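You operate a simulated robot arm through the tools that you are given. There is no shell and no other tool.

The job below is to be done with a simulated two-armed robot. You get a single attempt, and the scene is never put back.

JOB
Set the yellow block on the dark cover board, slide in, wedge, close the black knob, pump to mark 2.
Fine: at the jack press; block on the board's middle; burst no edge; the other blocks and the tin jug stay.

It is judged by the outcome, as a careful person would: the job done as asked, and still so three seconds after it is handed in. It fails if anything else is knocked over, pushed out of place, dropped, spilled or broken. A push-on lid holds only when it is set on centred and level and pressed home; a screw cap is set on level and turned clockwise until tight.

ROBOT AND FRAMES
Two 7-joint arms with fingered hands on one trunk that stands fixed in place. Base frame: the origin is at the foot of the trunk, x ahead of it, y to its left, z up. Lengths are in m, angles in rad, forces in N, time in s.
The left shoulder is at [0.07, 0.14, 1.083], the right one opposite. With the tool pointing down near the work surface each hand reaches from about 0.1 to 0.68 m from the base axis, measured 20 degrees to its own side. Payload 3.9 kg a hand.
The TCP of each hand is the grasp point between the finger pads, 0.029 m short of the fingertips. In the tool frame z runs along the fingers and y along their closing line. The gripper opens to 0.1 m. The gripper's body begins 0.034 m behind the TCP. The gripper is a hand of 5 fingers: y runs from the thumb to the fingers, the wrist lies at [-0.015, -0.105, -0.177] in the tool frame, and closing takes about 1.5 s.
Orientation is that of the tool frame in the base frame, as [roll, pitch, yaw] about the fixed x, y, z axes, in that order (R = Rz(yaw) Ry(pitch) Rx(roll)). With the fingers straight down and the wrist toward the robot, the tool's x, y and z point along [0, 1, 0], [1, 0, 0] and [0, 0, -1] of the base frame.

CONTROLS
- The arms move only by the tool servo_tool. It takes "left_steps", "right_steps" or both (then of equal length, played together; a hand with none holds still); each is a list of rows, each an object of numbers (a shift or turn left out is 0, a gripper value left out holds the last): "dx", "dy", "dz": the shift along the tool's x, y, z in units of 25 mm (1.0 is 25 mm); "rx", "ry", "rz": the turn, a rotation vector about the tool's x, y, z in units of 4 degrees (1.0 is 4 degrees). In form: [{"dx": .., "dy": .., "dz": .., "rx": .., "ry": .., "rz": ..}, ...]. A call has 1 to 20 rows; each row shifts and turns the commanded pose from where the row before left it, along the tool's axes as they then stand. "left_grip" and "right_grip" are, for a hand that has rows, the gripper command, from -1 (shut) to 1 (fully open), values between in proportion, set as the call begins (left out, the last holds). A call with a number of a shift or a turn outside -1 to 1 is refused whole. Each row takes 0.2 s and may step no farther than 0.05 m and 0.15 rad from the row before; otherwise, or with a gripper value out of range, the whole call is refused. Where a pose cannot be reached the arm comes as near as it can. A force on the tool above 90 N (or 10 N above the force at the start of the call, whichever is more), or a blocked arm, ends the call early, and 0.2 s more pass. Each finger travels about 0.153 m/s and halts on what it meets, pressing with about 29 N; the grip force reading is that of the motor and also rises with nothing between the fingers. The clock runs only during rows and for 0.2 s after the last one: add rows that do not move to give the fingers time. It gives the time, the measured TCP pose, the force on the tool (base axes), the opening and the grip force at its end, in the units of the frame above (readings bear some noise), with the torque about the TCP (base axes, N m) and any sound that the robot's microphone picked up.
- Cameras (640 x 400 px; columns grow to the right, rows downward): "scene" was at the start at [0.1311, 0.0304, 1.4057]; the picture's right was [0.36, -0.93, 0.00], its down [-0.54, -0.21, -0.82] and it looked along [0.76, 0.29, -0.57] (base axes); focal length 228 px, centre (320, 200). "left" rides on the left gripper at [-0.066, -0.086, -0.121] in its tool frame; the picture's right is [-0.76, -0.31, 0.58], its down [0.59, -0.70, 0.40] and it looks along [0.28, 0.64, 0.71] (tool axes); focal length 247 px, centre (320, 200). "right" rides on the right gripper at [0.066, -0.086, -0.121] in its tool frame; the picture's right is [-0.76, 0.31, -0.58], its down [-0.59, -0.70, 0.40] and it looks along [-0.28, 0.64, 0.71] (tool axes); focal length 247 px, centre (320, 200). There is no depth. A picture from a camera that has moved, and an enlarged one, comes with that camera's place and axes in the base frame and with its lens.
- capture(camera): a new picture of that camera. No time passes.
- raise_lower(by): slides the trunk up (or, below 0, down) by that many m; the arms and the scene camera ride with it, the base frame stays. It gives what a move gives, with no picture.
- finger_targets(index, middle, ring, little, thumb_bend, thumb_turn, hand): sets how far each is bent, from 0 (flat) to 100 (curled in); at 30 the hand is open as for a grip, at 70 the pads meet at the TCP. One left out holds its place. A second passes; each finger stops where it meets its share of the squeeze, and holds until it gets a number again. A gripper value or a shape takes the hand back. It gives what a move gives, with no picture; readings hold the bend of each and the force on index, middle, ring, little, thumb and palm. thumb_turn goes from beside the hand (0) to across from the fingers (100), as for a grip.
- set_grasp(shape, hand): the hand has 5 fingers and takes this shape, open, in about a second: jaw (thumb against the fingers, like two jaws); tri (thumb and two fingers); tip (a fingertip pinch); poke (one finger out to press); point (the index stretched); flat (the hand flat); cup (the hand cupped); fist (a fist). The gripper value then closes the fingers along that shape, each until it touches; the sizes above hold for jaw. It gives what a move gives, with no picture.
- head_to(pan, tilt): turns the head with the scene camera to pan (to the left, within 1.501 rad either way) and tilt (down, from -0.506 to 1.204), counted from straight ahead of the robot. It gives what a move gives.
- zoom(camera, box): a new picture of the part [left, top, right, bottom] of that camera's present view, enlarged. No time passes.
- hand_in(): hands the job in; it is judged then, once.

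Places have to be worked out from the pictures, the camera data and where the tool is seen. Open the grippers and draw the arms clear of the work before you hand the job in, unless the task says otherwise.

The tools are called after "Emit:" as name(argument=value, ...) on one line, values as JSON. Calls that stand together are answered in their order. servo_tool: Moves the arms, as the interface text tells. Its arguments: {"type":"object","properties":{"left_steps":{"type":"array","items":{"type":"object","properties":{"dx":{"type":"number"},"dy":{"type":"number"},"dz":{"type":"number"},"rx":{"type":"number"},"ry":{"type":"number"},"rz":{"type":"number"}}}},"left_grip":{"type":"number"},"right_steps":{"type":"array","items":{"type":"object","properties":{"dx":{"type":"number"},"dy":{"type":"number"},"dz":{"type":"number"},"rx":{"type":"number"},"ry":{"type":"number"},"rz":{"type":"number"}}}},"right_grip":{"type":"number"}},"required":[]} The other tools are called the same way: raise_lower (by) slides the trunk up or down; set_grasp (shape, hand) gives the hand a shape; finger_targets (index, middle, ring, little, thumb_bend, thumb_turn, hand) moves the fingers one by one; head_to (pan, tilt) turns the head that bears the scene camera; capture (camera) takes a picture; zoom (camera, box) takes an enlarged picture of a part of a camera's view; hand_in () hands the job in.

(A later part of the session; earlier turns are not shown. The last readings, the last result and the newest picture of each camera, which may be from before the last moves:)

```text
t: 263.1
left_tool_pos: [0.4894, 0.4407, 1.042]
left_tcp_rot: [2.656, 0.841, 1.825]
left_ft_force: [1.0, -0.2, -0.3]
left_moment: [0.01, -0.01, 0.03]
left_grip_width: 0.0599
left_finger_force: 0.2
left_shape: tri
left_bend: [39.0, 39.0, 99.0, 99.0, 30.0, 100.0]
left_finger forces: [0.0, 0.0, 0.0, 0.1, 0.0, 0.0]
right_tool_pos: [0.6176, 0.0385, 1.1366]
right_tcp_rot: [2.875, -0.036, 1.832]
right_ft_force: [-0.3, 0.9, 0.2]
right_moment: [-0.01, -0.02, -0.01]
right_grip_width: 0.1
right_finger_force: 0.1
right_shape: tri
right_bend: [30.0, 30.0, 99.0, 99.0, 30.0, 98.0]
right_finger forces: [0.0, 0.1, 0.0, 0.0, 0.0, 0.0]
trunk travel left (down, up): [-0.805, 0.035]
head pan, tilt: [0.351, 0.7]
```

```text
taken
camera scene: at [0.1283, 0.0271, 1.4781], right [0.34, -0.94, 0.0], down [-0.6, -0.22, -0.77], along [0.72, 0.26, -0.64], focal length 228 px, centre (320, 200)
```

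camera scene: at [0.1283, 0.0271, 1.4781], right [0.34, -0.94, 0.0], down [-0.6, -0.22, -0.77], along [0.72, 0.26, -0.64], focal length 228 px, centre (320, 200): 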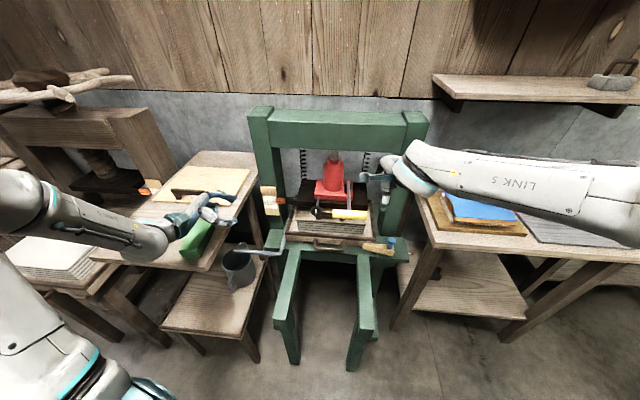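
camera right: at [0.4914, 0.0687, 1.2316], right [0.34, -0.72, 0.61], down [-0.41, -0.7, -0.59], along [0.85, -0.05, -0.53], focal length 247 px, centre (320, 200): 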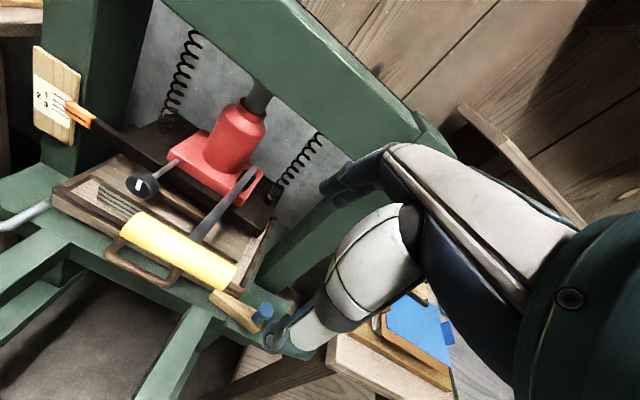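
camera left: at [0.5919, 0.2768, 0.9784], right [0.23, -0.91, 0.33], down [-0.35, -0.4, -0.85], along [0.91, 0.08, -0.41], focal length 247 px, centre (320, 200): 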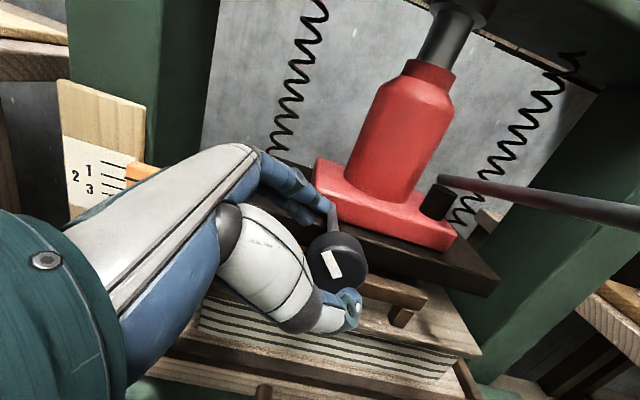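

Triangulation from the right camera confirms the grip's ends. I position over its right half and lower the open hand around it.

Emit:
servo_tool(right_steps=[{"dx": 0.51, "dy": 0.17, "dz": 0.46}, {"dx": 0.51, "dy": 0.17, "dz": 0.46}, {"dx": 0.51, "dy": 0.17, "dz": 0.46}, {"dy": -0.22, "dz": 0.82}, {"dy": -0.22, "dz": 0.82}, {"dy": -0.22, "dz": 0.82}, {}])

Emit:
capture(camera="right")

Emit:
zoom(camera="scene", box=[290, 150, 430, 250])

```text
t: 264.7
left_tool_pos: [0.4865, 0.4402, 1.0424]
left_tcp_rot: [2.655, 0.841, 1.824]
left_ft_force: [0.2, -0.3, 0.0]
left_moment: [0.02, 0.0, -0.01]
left_grip_width: 0.06
left_finger_force: 0.1
left_shape: tri
left_bend: [39.0, 39.0, 99.0, 99.0, 30.0, 100.0]
left_finger forces: [0.0, 0.0, 0.0, 0.1, 0.1, 0.1]
right_tool_pos: [0.6276, 0.0854, 1.0451]
right_tcp_rot: [2.876, -0.036, 1.832]
right_ft_force: [-0.2, 1.5, -0.2]
right_moment: [-0.02, 0.0, -0.02]
right_grip_width: 0.0998
right_finger_force: 0.0
right_shape: tri
right_bend: [30.0, 30.0, 99.0, 99.0, 30.0, 98.0]
right_finger forces: [0.1, 0.0, 0.0, 0.0, 0.0, 0.1]
trunk travel left (down, up): [-0.805, 0.035]
head pan, tilt: [0.351, 0.7]
```

```text
taken
camera right: at [0.5004, 0.1157, 1.1399], right [0.34, -0.72, 0.61], down [-0.41, -0.7, -0.59], along [0.85, -0.05, -0.53], focal length 247 px, centre (320, 200)
```

right: 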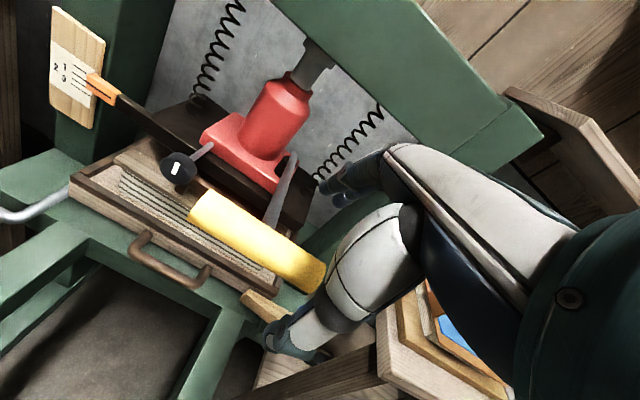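

```text
4.00 times, centred on (360, 200) of scene
camera zoom: at [0.1285, 0.0276, 1.4781], right [0.34, -0.94, 0.0], down [-0.6, -0.22, -0.77], along [0.72, 0.26, -0.64], focal length 911 px, centre (160, 200)
```

zoom: 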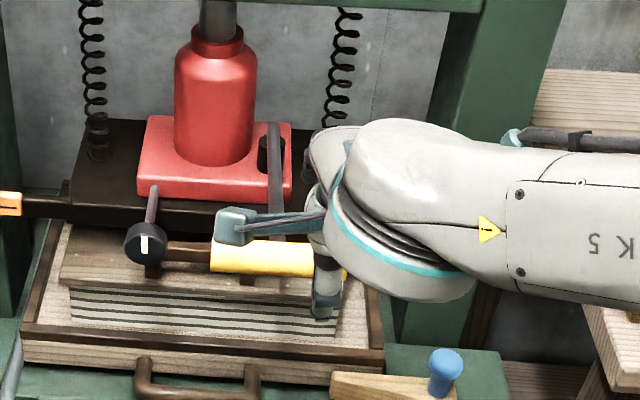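

The bar lies between thumb and fingers in plan. I lower the last 4.7 cm and close on the grip.

Emit:
servo_tool(right_steps=[{"dy": -0.162, "dz": 0.605}, {"dy": -0.162, "dz": 0.605}, {"dy": -0.162, "dz": 0.6}, {}])

Emit:
zoom(camera="scene", box=[290, 150, 430, 250])

Emit:
capture(camera="right")

```text
t: 265.7
left_tool_pos: [0.4886, 0.4406, 1.0411]
left_tcp_rot: [2.656, 0.84, 1.826]
left_ft_force: [0.4, -0.9, 0.2]
left_moment: [0.01, 0.01, 0.02]
left_grip_width: 0.0599
left_finger_force: 0.1
left_shape: tri
left_bend: [39.0, 39.0, 99.0, 99.0, 30.0, 100.0]
left_finger forces: [0.0, 0.0, 0.1, 0.0, 0.0, 0.0]
right_tool_pos: [0.628, 0.0883, 0.9963]
right_tcp_rot: [2.875, -0.036, 1.833]
right_ft_force: [-0.7, -0.6, 0.4]
right_moment: [-0.01, 0.02, -0.02]
right_grip_width: 0.0999
right_finger_force: 0.1
right_shape: tri
right_bend: [30.0, 30.0, 99.0, 99.0, 30.0, 98.0]
right_finger forces: [0.0, 0.0, 0.6, 0.0, 0.0, 0.1]
trunk travel left (down, up): [-0.805, 0.035]
head pan, tilt: [0.351, 0.7]
```

```text
4.00 times, centred on (360, 200) of scene
camera zoom: at [0.1286, 0.0278, 1.4781], right [0.34, -0.94, 0.0], down [-0.6, -0.22, -0.77], along [0.72, 0.26, -0.64], focal length 911 px, centre (160, 200)
```

zoom: 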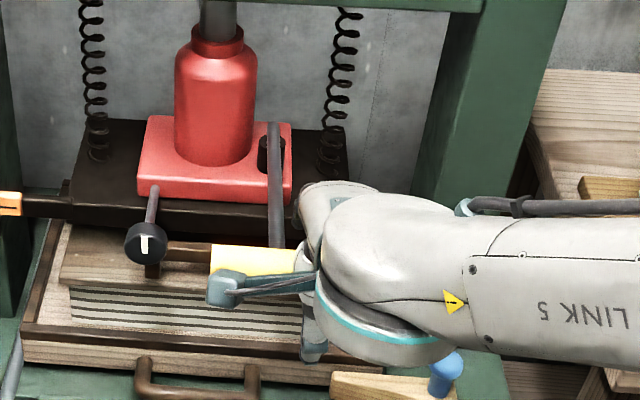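

```text
taken
camera right: at [0.4999, 0.1184, 1.0918], right [0.34, -0.72, 0.61], down [-0.41, -0.7, -0.59], along [0.85, -0.05, -0.53], focal length 247 px, centre (320, 200)
```

right: 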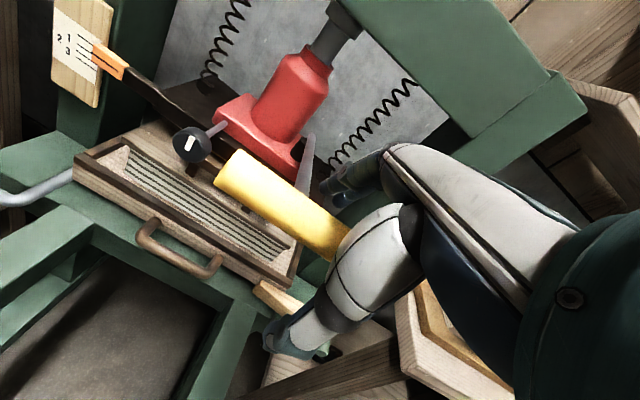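

In place. I close the hand on the grip.

Emit:
servo_tool(right_steps=[{}, {}, {}, {}, {}, {}, {}], right_grip=-1)

Emit:
capture(camera="right")

Emit:
zoom(camera="scene", box=[262, 170, 326, 210])

```text
t: 267.3
left_tool_pos: [0.4889, 0.4404, 1.0411]
left_tcp_rot: [2.656, 0.838, 1.824]
left_ft_force: [0.9, -0.5, 0.5]
left_moment: [0.01, 0.01, 0.0]
left_grip_width: 0.0599
left_finger_force: 0.0
left_shape: tri
left_bend: [39.0, 39.0, 99.0, 99.0, 30.0, 100.0]
left_finger forces: [0.0, 0.1, 0.1, 0.1, 0.1, 0.1]
right_tool_pos: [0.6282, 0.0883, 0.9972]
right_tcp_rot: [2.878, -0.038, 1.834]
right_ft_force: [7.6, 1.8, -1.9]
right_moment: [-0.36, -0.04, 0.07]
right_grip_width: 0.0137
right_finger_force: 29.2
right_shape: tri
right_bend: [76.0, 74.0, 100.0, 100.0, 72.0, 100.0]
right_finger forces: [13.9, 12.4, 13.9, 0.0, 26.5, 0.0]
trunk travel left (down, up): [-0.805, 0.035]
head pan, tilt: [0.351, 0.7]
```

```text
taken
camera right: at [0.5015, 0.1189, 1.091], right [0.34, -0.72, 0.61], down [-0.41, -0.7, -0.59], along [0.85, -0.05, -0.53], focal length 247 px, centre (320, 200)
```

right: 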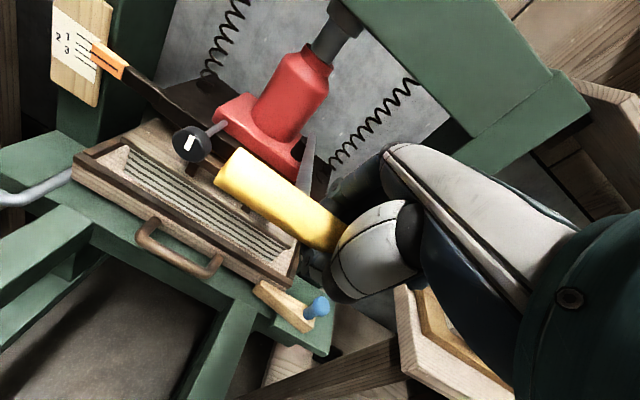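

```text
10.00 times, centred on (294, 190) of scene
camera zoom: at [0.1307, 0.0285, 1.4779], right [0.34, -0.94, 0.0], down [-0.61, -0.22, -0.76], along [0.72, 0.26, -0.65], focal length 2278 px, centre (580, 300)
```

zoom: 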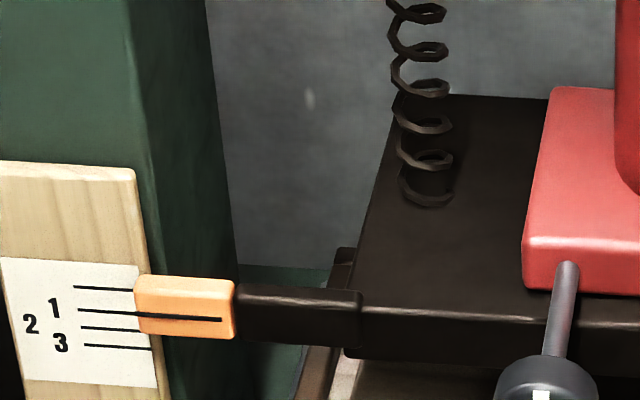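

The hand wraps the grip (index, middle, ring and thumb loaded). I start the first pump stroke slowly: 2 cm down along the lever's arc.

Emit:
servo_tool(right_steps=[{"dy": -0.108, "dz": 0.179, "rx": -0.25}, {"dy": -0.106, "dz": 0.18, "rx": -0.25}, {"dy": -0.103, "dz": 0.181, "rx": -0.25}, {"dy": -0.1, "dz": 0.182, "rx": -0.25}, {}])

Emit:
zoom(camera="scene", box=[262, 170, 326, 210])

Emit:
zoom(camera="scene", box=[270, 150, 410, 250])

```text
t: 268.5
left_tool_pos: [0.4896, 0.4419, 1.0403]
left_tcp_rot: [2.658, 0.839, 1.828]
left_ft_force: [-0.9, -0.9, -0.1]
left_moment: [-0.03, 0.01, 0.03]
left_grip_width: 0.0602
left_finger_force: 0.1
left_shape: tri
left_bend: [39.0, 39.0, 99.0, 99.0, 30.0, 100.0]
left_finger forces: [0.1, 0.0, 0.0, 0.0, 0.0, 0.1]
right_tool_pos: [0.6234, 0.0881, 0.976]
right_tcp_rot: [2.808, -0.038, 1.83]
right_ft_force: [9.8, 3.4, -1.0]
right_moment: [-0.33, -0.03, 0.1]
right_grip_width: 0.0136
right_finger_force: 28.9
right_shape: tri
right_bend: [76.0, 74.0, 100.0, 100.0, 73.0, 100.0]
right_finger forces: [14.2, 13.3, 14.2, 0.1, 26.5, 0.0]
trunk travel left (down, up): [-0.805, 0.035]
head pan, tilt: [0.351, 0.7]
```

```text
10.00 times, centred on (294, 190) of scene
camera zoom: at [0.1314, 0.0288, 1.4778], right [0.34, -0.94, 0.0], down [-0.61, -0.22, -0.76], along [0.72, 0.26, -0.65], focal length 2278 px, centre (580, 300)
```

zoom: 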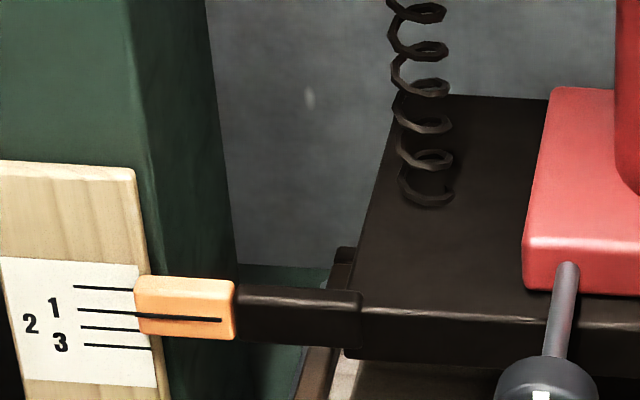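

```text
4.00 times, centred on (340, 200) of scene
camera zoom: at [0.1314, 0.0288, 1.4778], right [0.34, -0.94, 0.0], down [-0.61, -0.22, -0.76], along [0.72, 0.26, -0.65], focal length 911 px, centre (240, 200)
```

zoom: 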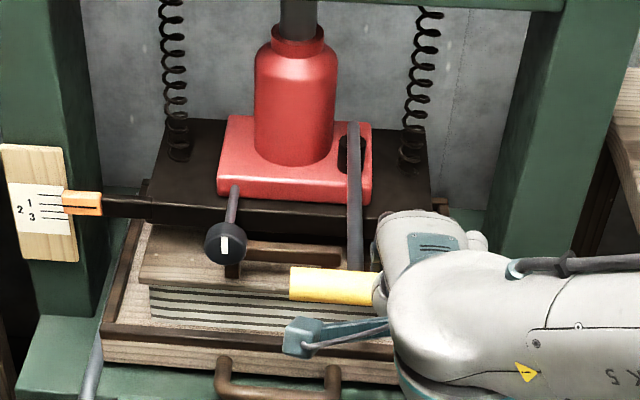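

Lever moves easily; pointer barely moved. I continue the down-stroke, easing the pull toward the robot.

Emit:
servo_tool(right_steps=[{"dy": -0.077, "dz": 0.185, "rx": -0.25}, {"dy": -0.077, "dz": 0.185, "rx": -0.25}, {"dy": -0.08, "dz": 0.184, "rx": -0.25}, {"dy": -0.08, "dz": 0.184, "rx": -0.25}, {"dy": -0.083, "dz": 0.183, "rx": -0.25}, {"dy": -0.083, "dz": 0.183, "rx": -0.25}, {}])

Emit:
zoom(camera="scene", box=[262, 170, 326, 210])

```text
t: 270.1
left_tool_pos: [0.4877, 0.4418, 1.0414]
left_tcp_rot: [2.653, 0.838, 1.823]
left_ft_force: [-0.5, -0.1, -0.9]
left_moment: [0.0, 0.02, 0.02]
left_grip_width: 0.06
left_finger_force: 0.0
left_shape: tri
left_bend: [39.0, 39.0, 99.0, 99.0, 30.0, 100.0]
left_finger forces: [0.0, 0.1, 0.0, 0.0, 0.1, 0.0]
right_tool_pos: [0.6207, 0.0873, 0.9471]
right_tcp_rot: [2.7, -0.036, 1.833]
right_ft_force: [4.1, -3.0, 0.5]
right_moment: [-0.32, -0.05, 0.04]
right_grip_width: 0.0138
right_finger_force: 29.0
right_shape: tri
right_bend: [76.0, 74.0, 100.0, 100.0, 73.0, 100.0]
right_finger forces: [12.3, 11.4, 16.3, 0.0, 27.1, 0.0]
trunk travel left (down, up): [-0.805, 0.035]
head pan, tilt: [0.351, 0.7]
```

```text
10.00 times, centred on (294, 190) of scene
camera zoom: at [0.1295, 0.0275, 1.478], right [0.34, -0.94, 0.0], down [-0.61, -0.22, -0.76], along [0.72, 0.26, -0.64], focal length 2278 px, centre (580, 300)
```

zoom: 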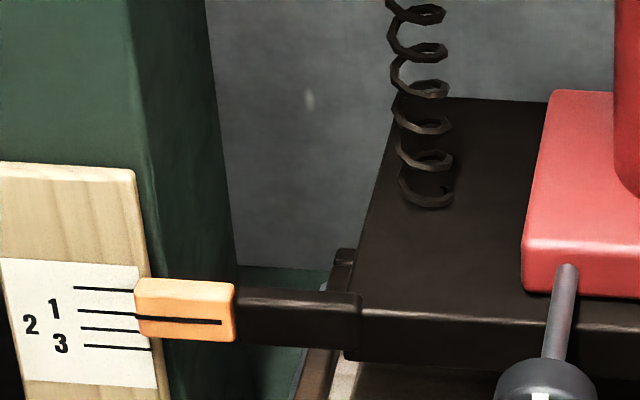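

The pointer has moved about 1 mm: pumping works. I continue the down-stroke toward the lever's lower end, watching the force.

Emit:
servo_tool(right_steps=[{"dy": -0.09, "dz": 0.18, "rx": -0.25}, {"dy": -0.09, "dz": 0.18, "rx": -0.25}, {"dy": -0.09, "dz": 0.18, "rx": -0.25}, {"dy": -0.085, "dz": 0.18, "rx": -0.25}, {"dy": -0.085, "dz": 0.18, "rx": -0.25}, {"dy": -0.085, "dz": 0.18, "rx": -0.25}, {}])

Emit:
zoom(camera="scene", box=[262, 170, 326, 210])

Emit:
zoom(camera="scene", box=[270, 150, 430, 270])

```text
t: 271.7
left_tool_pos: [0.4883, 0.4397, 1.0419]
left_tcp_rot: [2.655, 0.839, 1.825]
left_ft_force: [-0.7, 0.4, 0.8]
left_moment: [0.02, 0.0, -0.02]
left_grip_width: 0.0601
left_finger_force: 0.1
left_shape: tri
left_bend: [39.0, 39.0, 99.0, 99.0, 30.0, 100.0]
left_finger forces: [0.0, 0.0, 0.0, 0.1, 0.1, 0.1]
right_tool_pos: [0.6208, 0.0872, 0.9167]
right_tcp_rot: [2.597, -0.036, 1.83]
right_ft_force: [0.7, -7.6, 2.1]
right_moment: [-0.3, -0.02, -0.02]
right_grip_width: 0.014
right_finger_force: 29.5
right_shape: tri
right_bend: [76.0, 75.0, 100.0, 100.0, 72.0, 100.0]
right_finger forces: [11.2, 10.7, 18.1, 0.0, 27.7, 0.0]
trunk travel left (down, up): [-0.805, 0.035]
head pan, tilt: [0.351, 0.7]
```

```text
10.00 times, centred on (294, 190) of scene
camera zoom: at [0.1286, 0.0263, 1.4781], right [0.34, -0.94, 0.0], down [-0.6, -0.22, -0.77], along [0.72, 0.26, -0.64], focal length 2278 px, centre (580, 300)
```

zoom: 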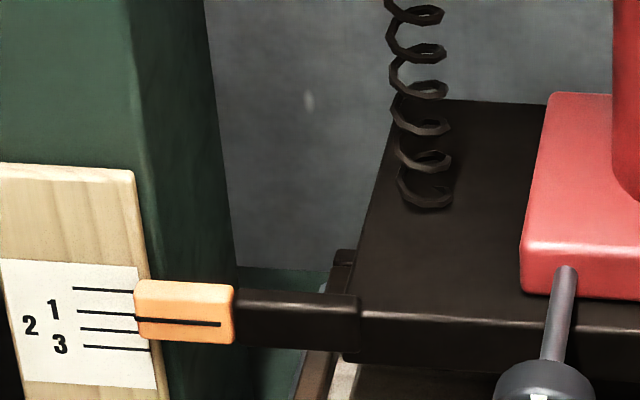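

```text
3.33 times, centred on (350, 210) of scene
camera zoom: at [0.1286, 0.0263, 1.4781], right [0.34, -0.94, 0.0], down [-0.6, -0.22, -0.77], along [0.72, 0.26, -0.64], focal length 759 px, centre (220, 167)
```

zoom: 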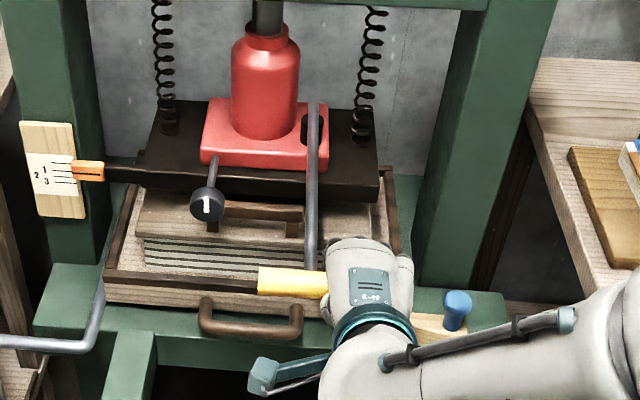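

Pointer +1.5 mm so far at 8 cm of lever travel. I continue down.

Emit:
servo_tool(right_steps=[{"dx": -0.03, "dy": -0.1, "dz": 0.172, "rx": -0.25}, {"dx": -0.03, "dy": -0.1, "dz": 0.172, "rx": -0.25}, {"dx": -0.03, "dy": -0.1, "dz": 0.172, "rx": -0.25}, {"dx": -0.03, "dy": -0.098, "dz": 0.172, "rx": -0.25}, {"dy": -0.098, "dz": 0.172, "rx": -0.25}, {"dy": -0.096, "dz": 0.172, "rx": -0.25}, {}])

Emit:
zoom(camera="scene", box=[262, 170, 326, 210])

Emit:
zoom(camera="scene", box=[270, 150, 430, 270])

```text
t: 273.3
left_tool_pos: [0.4872, 0.4418, 1.04]
left_tcp_rot: [2.656, 0.844, 1.825]
left_ft_force: [0.3, 0.0, -0.7]
left_moment: [0.04, -0.01, 0.0]
left_grip_width: 0.0603
left_finger_force: 0.0
left_shape: tri
left_bend: [39.0, 39.0, 99.0, 99.0, 30.0, 100.0]
left_finger forces: [0.1, 0.0, 0.0, 0.0, 0.0, 0.0]
right_tool_pos: [0.6232, 0.0863, 0.8863]
right_tcp_rot: [2.492, -0.035, 1.833]
right_ft_force: [5.4, 7.7, 3.0]
right_moment: [-0.42, -0.05, -0.01]
right_grip_width: 0.0141
right_finger_force: 28.8
right_shape: tri
right_bend: [76.0, 75.0, 100.0, 100.0, 73.0, 100.0]
right_finger forces: [13.4, 12.8, 14.6, 0.1, 26.5, 0.1]
trunk travel left (down, up): [-0.805, 0.035]
head pan, tilt: [0.351, 0.7]
```

```text
10.00 times, centred on (294, 190) of scene
camera zoom: at [0.1292, 0.0297, 1.478], right [0.34, -0.94, 0.0], down [-0.61, -0.22, -0.76], along [0.72, 0.26, -0.64], focal length 2278 px, centre (580, 300)
```

zoom: 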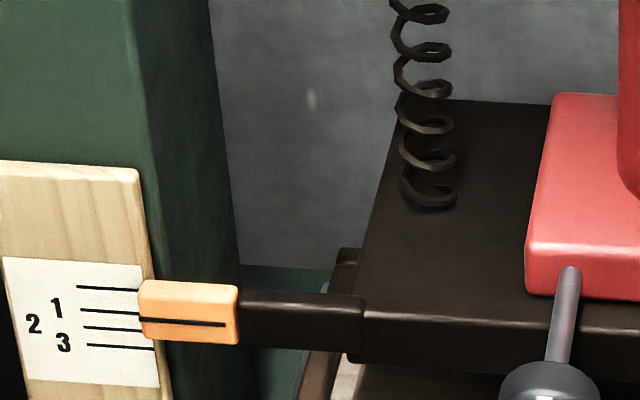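

```text
3.33 times, centred on (350, 210) of scene
camera zoom: at [0.1292, 0.0297, 1.478], right [0.34, -0.94, 0.0], down [-0.61, -0.22, -0.76], along [0.72, 0.26, -0.64], focal length 759 px, centre (220, 167)
```

zoom: 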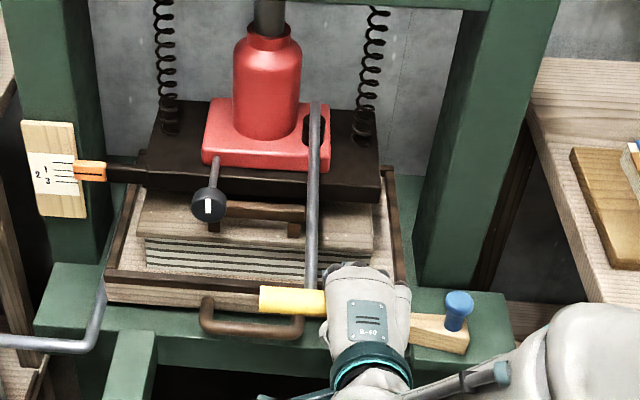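

Pointer +2.6 mm now; no hard resistance. I continue to the bottom of the stroke.

Emit:
servo_tool(right_steps=[{"dx": 0.03, "dy": -0.105, "dz": 0.165, "rx": -0.25}, {"dx": 0.03, "dy": -0.105, "dz": 0.165, "rx": -0.25}, {"dy": -0.105, "dz": 0.165, "rx": -0.25}, {"dy": -0.105, "dz": 0.165, "rx": -0.25}, {"dy": -0.105, "dz": 0.165, "rx": -0.25}, {}])

Emit:
zoom(camera="scene", box=[262, 170, 326, 210])

Emit:
zoom(camera="scene", box=[270, 150, 430, 270])

```text
t: 274.7
left_tool_pos: [0.49, 0.4402, 1.0419]
left_tcp_rot: [2.658, 0.839, 1.827]
left_ft_force: [0.1, -0.3, 0.4]
left_moment: [0.04, -0.02, -0.03]
left_grip_width: 0.0602
left_finger_force: 0.0
left_shape: tri
left_bend: [39.0, 39.0, 99.0, 99.0, 30.0, 100.0]
left_finger forces: [0.1, 0.0, 0.0, 0.0, 0.0, 0.0]
right_tool_pos: [0.6282, 0.0888, 0.8643]
right_tcp_rot: [2.403, -0.037, 1.83]
right_ft_force: [15.8, -3.5, 6.9]
right_moment: [-0.35, -0.05, -0.01]
right_grip_width: 0.014
right_finger_force: 29.2
right_shape: tri
right_bend: [76.0, 74.0, 100.0, 100.0, 73.0, 100.0]
right_finger forces: [14.7, 14.1, 19.3, 0.0, 25.9, 0.0]
trunk travel left (down, up): [-0.805, 0.035]
head pan, tilt: [0.351, 0.7]
```

```text
10.00 times, centred on (294, 190) of scene
camera zoom: at [0.1307, 0.0269, 1.4779], right [0.34, -0.94, 0.0], down [-0.61, -0.22, -0.76], along [0.72, 0.26, -0.64], focal length 2278 px, centre (580, 300)
```

zoom: 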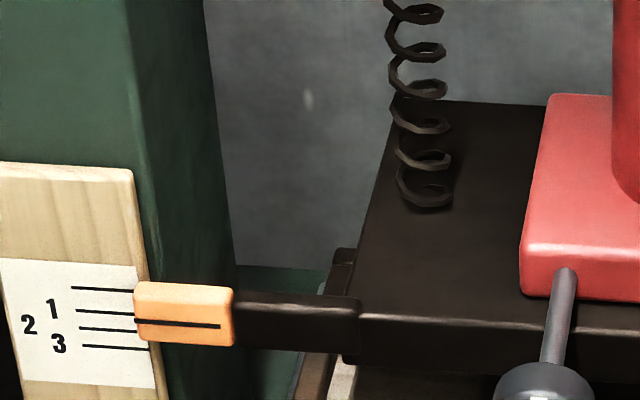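

```text
3.33 times, centred on (350, 210) of scene
camera zoom: at [0.1307, 0.0269, 1.4779], right [0.34, -0.94, 0.0], down [-0.61, -0.22, -0.76], along [0.72, 0.26, -0.64], focal length 759 px, centre (220, 167)
```

zoom: 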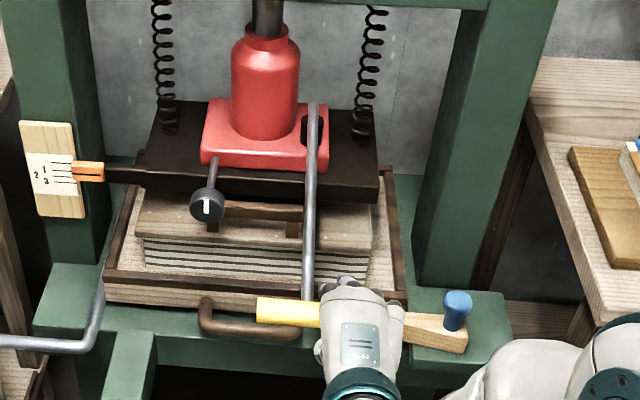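

Pointer +3.1 mm. The lever is now below horizontal, so I follow its arc a bit forward as I go down.

Emit:
servo_tool(right_steps=[{"dy": -0.06, "dz": 0.21}, {"dy": -0.06, "dz": 0.21}, {"dy": -0.0755, "dz": 0.2}, {"dy": -0.0755, "dz": 0.2}, {}])

Emit:
zoom(camera="scene", box=[262, 170, 326, 210])

Emit:
zoom(camera="scene", box=[270, 150, 430, 270])

```text
t: 275.9
left_tool_pos: [0.4823, 0.4372, 1.0452]
left_tcp_rot: [2.643, 0.839, 1.813]
left_ft_force: [-0.8, 0.7, -0.2]
left_moment: [0.02, -0.03, -0.04]
left_grip_width: 0.0598
left_finger_force: 0.1
left_shape: tri
left_bend: [39.0, 39.0, 99.0, 99.0, 30.0, 100.0]
left_finger forces: [0.0, 0.1, 0.1, 0.0, 0.0, 0.0]
right_tool_pos: [0.6308, 0.0894, 0.8511]
right_tcp_rot: [2.391, -0.038, 1.828]
right_ft_force: [-8.7, -18.3, 35.8]
right_moment: [-0.7, -0.23, -0.23]
right_grip_width: 0.0151
right_finger_force: 28.6
right_shape: tri
right_bend: [76.0, 75.0, 100.0, 100.0, 74.0, 100.0]
right_finger forces: [11.6, 9.2, 42.2, 0.1, 23.3, 0.0]
trunk travel left (down, up): [-0.805, 0.035]
head pan, tilt: [0.351, 0.7]
```

```text
10.00 times, centred on (294, 190) of scene
camera zoom: at [0.1203, 0.0232, 1.4792], right [0.34, -0.94, 0.0], down [-0.6, -0.22, -0.77], along [0.72, 0.26, -0.64], focal length 2278 px, centre (580, 300)
```

zoom: 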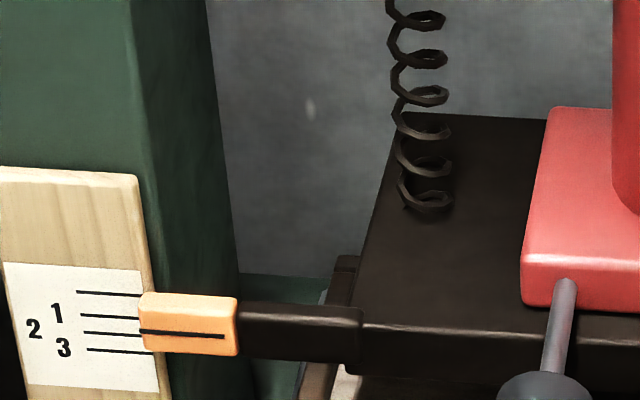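

```text
3.33 times, centred on (350, 210) of scene
camera zoom: at [0.1203, 0.0232, 1.4792], right [0.34, -0.94, 0.0], down [-0.6, -0.22, -0.77], along [0.72, 0.26, -0.64], focal length 759 px, centre (220, 167)
```

zoom: 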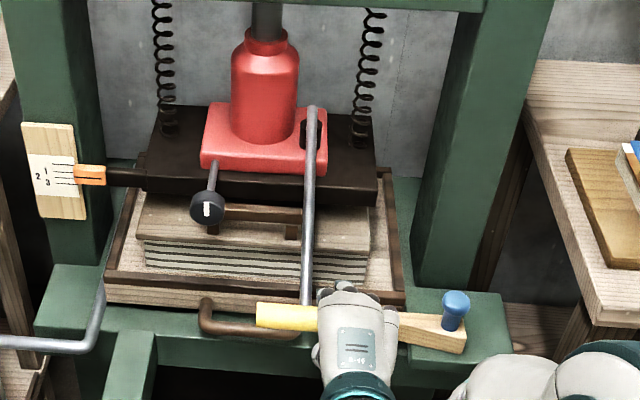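

That's the bottom of the stroke (36 N upward). Pointer has moved roughly 4–5 mm in this stroke. I raise the lever back along its arc.

Emit:
servo_tool(right_steps=[{"dy": 0.192, "dz": -0.354, "rx": 0.5}, {"dy": 0.192, "dz": -0.354, "rx": 0.5}, {"dy": 0.192, "dz": -0.354, "rx": 0.5}, {"dy": 0.192, "dz": -0.354, "rx": 0.5}, {"dy": 0.192, "dz": -0.354, "rx": 0.5}, {"dy": 0.192, "dz": -0.354, "rx": 0.5}, {"dy": 0.192, "dz": -0.354, "rx": 0.5}, {}])

Emit:
zoom(camera="scene", box=[262, 170, 326, 210])

Emit:
zoom(camera="scene", box=[270, 150, 430, 270])

```text
t: 277.7
left_tool_pos: [0.486, 0.4382, 1.044]
left_tcp_rot: [2.652, 0.839, 1.821]
left_ft_force: [0.7, -0.2, -0.8]
left_moment: [0.02, 0.02, 0.02]
left_grip_width: 0.0597
left_finger_force: 0.0
left_shape: tri
left_bend: [39.0, 39.0, 99.0, 99.0, 30.0, 100.0]
left_finger forces: [0.0, 0.0, 0.1, 0.0, 0.1, 0.0]
right_tool_pos: [0.6239, 0.0892, 0.9136]
right_tcp_rot: [2.65, -0.037, 1.836]
right_ft_force: [-13.9, -9.7, 0.3]
right_moment: [-0.3, -0.08, -0.21]
right_grip_width: 0.0154
right_finger_force: 29.0
right_shape: tri
right_bend: [76.0, 75.0, 100.0, 100.0, 74.0, 100.0]
right_finger forces: [9.0, 8.2, 16.9, 0.1, 29.3, 0.1]
trunk travel left (down, up): [-0.805, 0.035]
head pan, tilt: [0.351, 0.7]
```

```text
10.00 times, centred on (294, 190) of scene
camera zoom: at [0.1257, 0.0256, 1.4784], right [0.34, -0.94, 0.0], down [-0.6, -0.22, -0.77], along [0.72, 0.26, -0.64], focal length 2278 px, centre (580, 300)
```

zoom: 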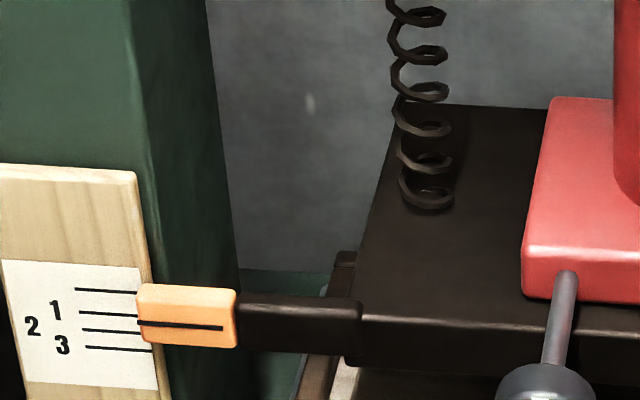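

```text
3.33 times, centred on (350, 210) of scene
camera zoom: at [0.1257, 0.0256, 1.4784], right [0.34, -0.94, 0.0], down [-0.6, -0.22, -0.77], along [0.72, 0.26, -0.64], focal length 759 px, centre (220, 167)
```

zoom: 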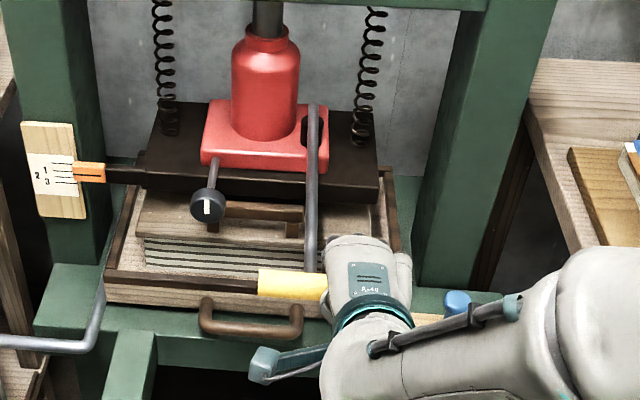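

Relaxed reading: pointer ≈ 3 mm below zero after the first stroke. I complete the up-stroke, with slight forward correction.

Emit:
servo_tool(right_steps=[{"dy": 0.24, "dz": -0.33, "rx": 0.5}, {"dy": 0.24, "dz": -0.33, "rx": 0.5}, {"dy": 0.22, "dz": -0.34, "rx": 0.5}, {"dy": 0.2, "dz": -0.35, "rx": 0.5}, {"dy": 0.2, "dz": -0.35, "rx": 0.5}, {"dy": 0.192, "dz": -0.354, "rx": 0.5}, {"dy": 0.192, "dz": -0.354, "rx": 0.5}, {}])

Emit:
zoom(camera="scene", box=[270, 150, 430, 270])

```text
t: 279.5
left_tool_pos: [0.4891, 0.4414, 1.0405]
left_tcp_rot: [2.655, 0.843, 1.822]
left_ft_force: [-0.2, 0.2, 0.6]
left_moment: [0.03, -0.03, 0.01]
left_grip_width: 0.06
left_finger_force: 0.1
left_shape: tri
left_bend: [39.0, 39.0, 99.0, 99.0, 30.0, 100.0]
left_finger forces: [0.0, 0.0, 0.0, 0.0, 0.1, 0.0]
right_tool_pos: [0.6459, 0.0711, 0.979]
right_tcp_rot: [2.912, -0.088, 1.785]
right_ft_force: [-16.4, 3.3, -23.6]
right_moment: [0.03, -0.6, -0.08]
right_grip_width: 0.013
right_finger_force: 29.5
right_shape: tri
right_bend: [76.0, 77.0, 100.0, 100.0, 78.0, 100.0]
right_finger forces: [0.1, 0.1, 0.0, 0.1, 27.3, 0.1]
trunk travel left (down, up): [-0.805, 0.035]
head pan, tilt: [0.351, 0.7]
```

```text
3.33 times, centred on (350, 210) of scene
camera zoom: at [0.1292, 0.0286, 1.4777], right [0.34, -0.94, 0.0], down [-0.61, -0.22, -0.76], along [0.72, 0.26, -0.64], focal length 759 px, centre (220, 167)
```

zoom: 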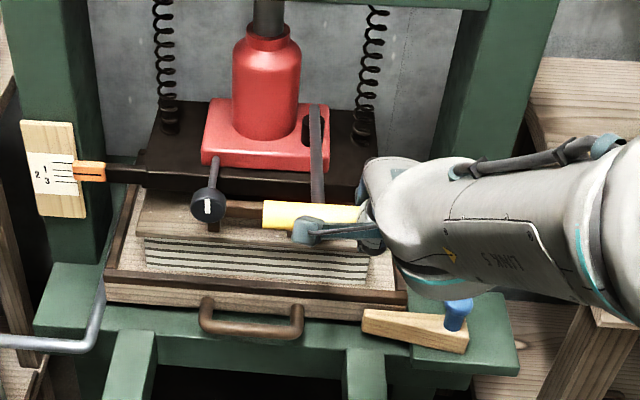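

The hand slipped a little toward the bar's right end as the lever reached its top stop. I relieve the load and look closely before re-gripping.

Emit:
servo_tool(right_steps=[{"dy": -0.3, "dz": 0.2}, {"dy": -0.2, "dz": 0.2}, {}])

Emit:
capture(camera="right")

Emit:
zoom(camera="scene", box=[310, 170, 400, 240])

```text
t: 280.3
left_tool_pos: [0.4882, 0.4407, 1.0423]
left_tcp_rot: [2.653, 0.84, 1.824]
left_ft_force: [-0.5, 0.4, 0.3]
left_moment: [0.01, 0.03, 0.02]
left_grip_width: 0.06
left_finger_force: 0.1
left_shape: tri
left_bend: [39.0, 39.0, 99.0, 99.0, 30.0, 100.0]
left_finger forces: [0.1, 0.0, 0.0, 0.0, 0.0, 0.1]
right_tool_pos: [0.6321, 0.0765, 0.968]
right_tcp_rot: [2.901, -0.057, 1.81]
right_ft_force: [2.7, -1.4, -0.3]
right_moment: [0.06, 0.07, -0.08]
right_grip_width: 0.0105
right_finger_force: 29.3
right_shape: tri
right_bend: [76.0, 77.0, 100.0, 100.0, 78.0, 100.0]
right_finger forces: [2.0, 0.1, 1.2, 0.0, 0.1, 0.0]
trunk travel left (down, up): [-0.805, 0.035]
head pan, tilt: [0.351, 0.7]
```

```text
taken
camera right: at [0.5106, 0.109, 1.0661], right [0.34, -0.73, 0.59], down [-0.44, -0.68, -0.59], along [0.83, -0.06, -0.55], focal length 247 px, centre (320, 200)
```

right: 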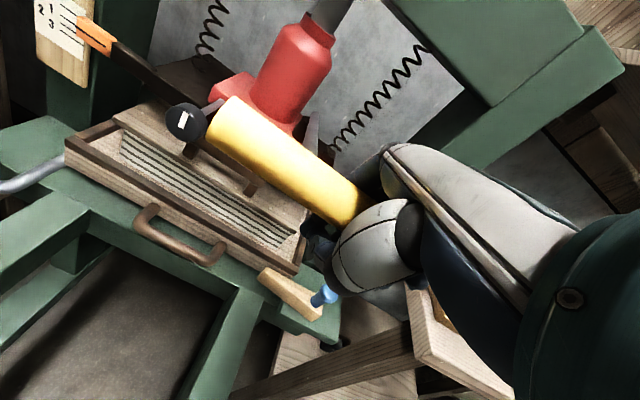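

```text
5.71 times, centred on (355, 205) of scene
camera zoom: at [0.1291, 0.0272, 1.4781], right [0.34, -0.94, 0.0], down [-0.61, -0.22, -0.76], along [0.72, 0.26, -0.64], focal length 1302 px, centre (120, 171)
```

zoom: 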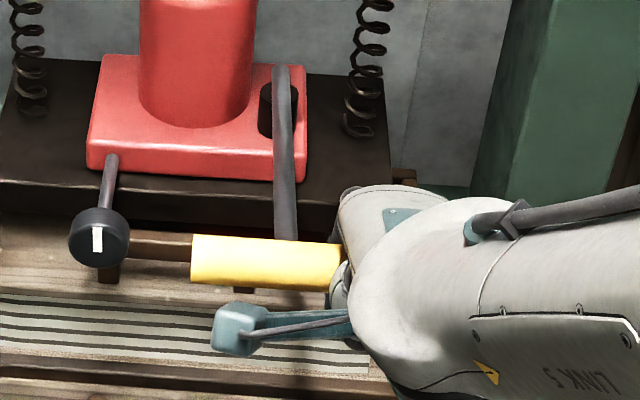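

The lever is back near its top (bar z ≈ 1.00) and the bar is now in the palm with fingers below, but the hand sits too near its right end. I open, shift 1 cm left, and re-grip.

Emit:
servo_tool(right_steps=[{}, {}, {}, {}, {}, {"dx": 0.25, "dz": -0.2}, {"dx": 0.2, "dy": 0.05, "dz": -0.3}, {}], right_grip=1.0)

Emit:
capture(camera="right")

Emit:
zoom(camera="scene", box=[262, 170, 326, 210])

Emit:
zoom(camera="scene", box=[310, 170, 400, 240])

```text
t: 282.1
left_tool_pos: [0.488, 0.442, 1.0419]
left_tcp_rot: [2.654, 0.839, 1.824]
left_ft_force: [0.8, 0.2, 0.0]
left_moment: [0.02, -0.03, 0.0]
left_grip_width: 0.0599
left_finger_force: 0.1
left_shape: tri
left_bend: [39.0, 39.0, 99.0, 99.0, 30.0, 100.0]
left_finger forces: [0.0, 0.0, 0.0, 0.1, 0.1, 0.0]
right_tool_pos: [0.6309, 0.0758, 0.9735]
right_tcp_rot: [2.925, -0.092, 1.778]
right_ft_force: [0.0, -0.1, 0.4]
right_moment: [0.01, 0.0, 0.0]
right_grip_width: 0.0999
right_finger_force: 0.0
right_shape: tri
right_bend: [30.0, 30.0, 99.0, 100.0, 30.0, 98.0]
right_finger forces: [0.1, 0.0, 0.0, 0.0, 0.0, 0.0]
trunk travel left (down, up): [-0.805, 0.035]
head pan, tilt: [0.351, 0.7]
```

```text
taken
camera right: at [0.5132, 0.1077, 1.076], right [0.34, -0.76, 0.56], down [-0.48, -0.65, -0.59], along [0.81, -0.07, -0.58], focal length 247 px, centre (320, 200)
```

right: 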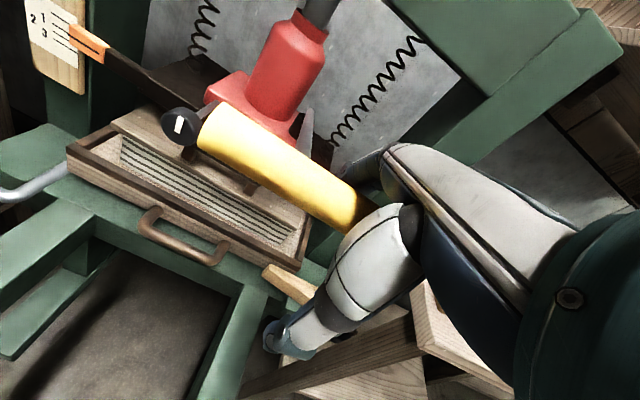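

```text
10.00 times, centred on (294, 190) of scene
camera zoom: at [0.1287, 0.0279, 1.4781], right [0.34, -0.94, 0.0], down [-0.6, -0.22, -0.76], along [0.72, 0.26, -0.64], focal length 2278 px, centre (580, 300)
```

zoom: 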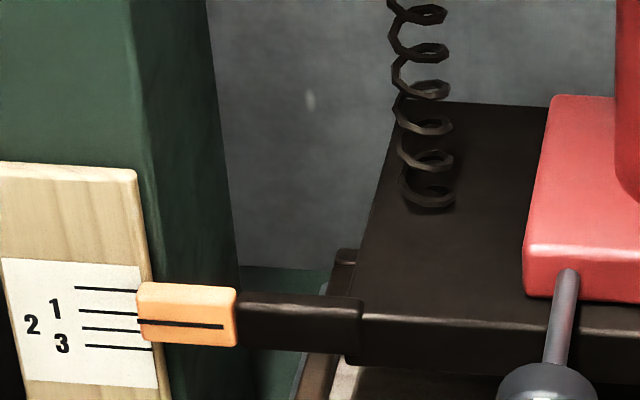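

```text
5.71 times, centred on (355, 205) of scene
camera zoom: at [0.1287, 0.0279, 1.4781], right [0.34, -0.94, 0.0], down [-0.6, -0.22, -0.76], along [0.72, 0.26, -0.64], focal length 1302 px, centre (120, 171)
```

zoom: 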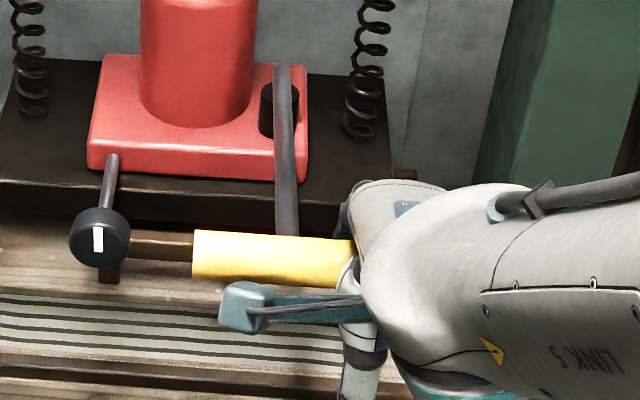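

The lever stays up by itself; relaxed pointer reading ≈ +3 mm. I correct the hand's orientation and lateral position, then re-grip.

Emit:
servo_tool(right_steps=[{"dx": 0.26, "dy": 0.06, "dz": -0.22, "ry": -0.56, "rz": -0.53, "rx": -0.35}, {"dx": 0.26, "dy": 0.06, "dz": -0.22, "ry": -0.56, "rz": -0.53, "rx": -0.35}, {}])

Emit:
capture(camera="right")

Emit:
servo_tool(right_steps=[{}, {}, {}, {}, {}, {}, {}], right_grip=-1)

Emit:
capture(camera="right")

```text
t: 283.1
left_tool_pos: [0.4894, 0.4416, 1.0411]
left_tcp_rot: [2.655, 0.839, 1.824]
left_ft_force: [-0.7, -0.1, 0.2]
left_moment: [-0.01, 0.01, -0.01]
left_grip_width: 0.06
left_finger_force: 0.0
left_shape: tri
left_bend: [39.0, 39.0, 99.0, 99.0, 30.0, 100.0]
left_finger forces: [0.0, 0.0, 0.0, 0.0, 0.0, 0.0]
right_tool_pos: [0.6259, 0.0807, 0.9666]
right_tcp_rot: [2.904, -0.003, 1.818]
right_ft_force: [4.3, -10.2, -6.1]
right_moment: [0.41, 0.16, -0.08]
right_grip_width: 0.0998
right_finger_force: 0.2
right_shape: tri
right_bend: [30.0, 30.0, 98.0, 99.0, 30.0, 98.0]
right_finger forces: [0.0, 0.0, 12.3, 0.0, 0.0, 0.0]
trunk travel left (down, up): [-0.805, 0.035]
head pan, tilt: [0.351, 0.7]
stopped in row 3 (right hand): the arm was blocked; the commanded pose is now the measured one
```

```text
taken
camera right: at [0.5027, 0.1158, 1.0627], right [0.34, -0.7, 0.63], down [-0.43, -0.71, -0.56], along [0.84, -0.08, -0.54], focal length 247 px, centre (320, 200)
```

right: 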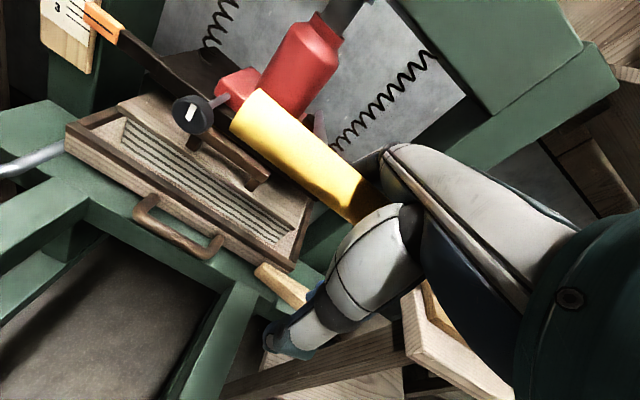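

```text
t: 284.7
left_tool_pos: [0.4918, 0.4404, 1.0404]
left_tcp_rot: [2.658, 0.838, 1.826]
left_ft_force: [0.0, 0.2, 0.0]
left_moment: [-0.03, 0.01, 0.0]
left_grip_width: 0.0596
left_finger_force: 0.1
left_shape: tri
left_bend: [39.0, 39.0, 99.0, 99.0, 30.0, 100.0]
left_finger forces: [0.0, 0.1, 0.1, 0.1, 0.0, 0.0]
right_tool_pos: [0.6298, 0.0797, 0.9673]
right_tcp_rot: [2.905, -0.01, 1.818]
right_ft_force: [16.7, -5.2, -5.9]
right_moment: [0.26, 0.64, -0.02]
right_grip_width: 0.0086
right_finger_force: 29.0
right_shape: tri
right_bend: [46.0, 73.0, 98.0, 100.0, 73.0, 100.0]
right_finger forces: [3.8, 18.3, 13.0, 0.1, 1.3, 0.0]
trunk travel left (down, up): [-0.805, 0.035]
head pan, tilt: [0.351, 0.7]
```

```text
taken
camera right: at [0.5056, 0.1159, 1.0628], right [0.34, -0.7, 0.63], down [-0.43, -0.71, -0.56], along [0.84, -0.08, -0.54], focal length 247 px, centre (320, 200)
```

right: 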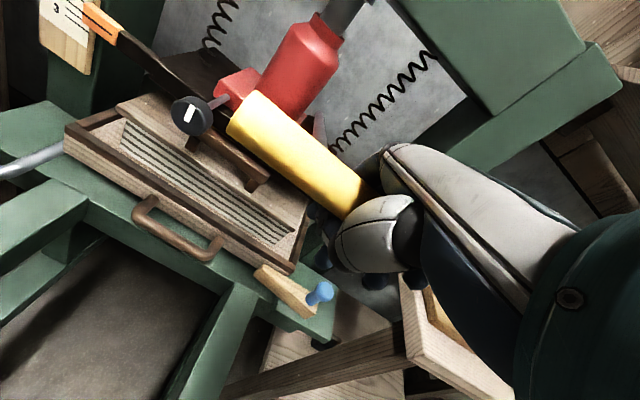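

The curled ring finger blocks here. I open, lift clear of the bar, and re-approach as in the first (good) grip.

Emit:
servo_tool(right_steps=[{}, {}, {}, {}, {}, {"dx": -0.1, "dz": -0.5}, {"dz": -0.8}, {"dz": -0.9}, {"dz": -0.9}, {"dz": -0.8}, {}], right_grip=1.0)

Emit:
capture(camera="right")

Emit:
zoom(camera="scene", box=[300, 160, 400, 240])

```text
t: 286.6
left_tool_pos: [0.4889, 0.4409, 1.0406]
left_tcp_rot: [2.656, 0.841, 1.824]
left_ft_force: [0.3, -1.6, 0.8]
left_moment: [-0.02, 0.0, 0.0]
left_grip_width: 0.06
left_finger_force: 0.0
left_shape: tri
left_bend: [39.0, 39.0, 99.0, 99.0, 30.0, 100.0]
left_finger forces: [0.1, 0.1, 0.1, 0.0, 0.0, 0.0]
right_tool_pos: [0.5992, 0.0558, 0.9532]
right_tcp_rot: [3.053, -0.093, 1.757]
right_ft_force: [6.4, 2.1, 0.5]
right_moment: [-0.03, 0.07, 0.0]
right_grip_width: 0.1002
right_finger_force: 0.1
right_shape: tri
right_bend: [28.0, 30.0, 99.0, 99.0, 30.0, 98.0]
right_finger forces: [5.6, 0.0, 0.0, 0.1, 0.0, 0.0]
trunk travel left (down, up): [-0.805, 0.035]
head pan, tilt: [0.351, 0.7]
stopped in row 9 (right hand): the arm was blocked; the commanded pose is now the measured one
```

```text
taken
camera right: at [0.495, 0.0919, 1.0695], right [0.4, -0.75, 0.53], down [-0.55, -0.66, -0.51], along [0.73, -0.09, -0.68], focal length 247 px, centre (320, 200)
```

right: 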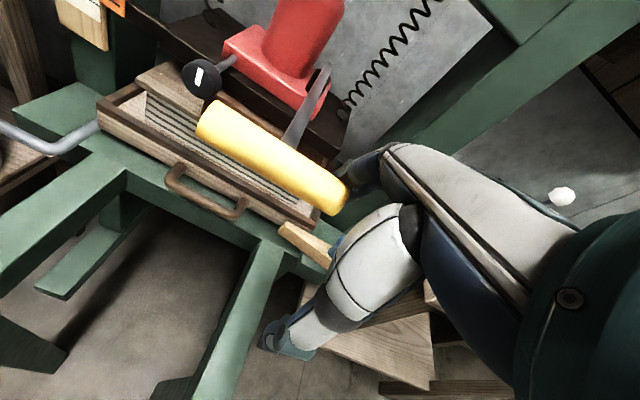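

```text
5.00 times, centred on (350, 200) of scene
camera zoom: at [0.1293, 0.0288, 1.478], right [0.34, -0.94, 0.0], down [-0.61, -0.22, -0.76], along [0.72, 0.26, -0.64], focal length 1139 px, centre (170, 200)
```

zoom: 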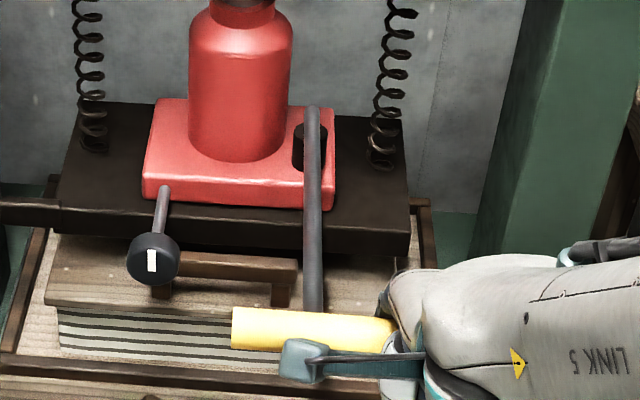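

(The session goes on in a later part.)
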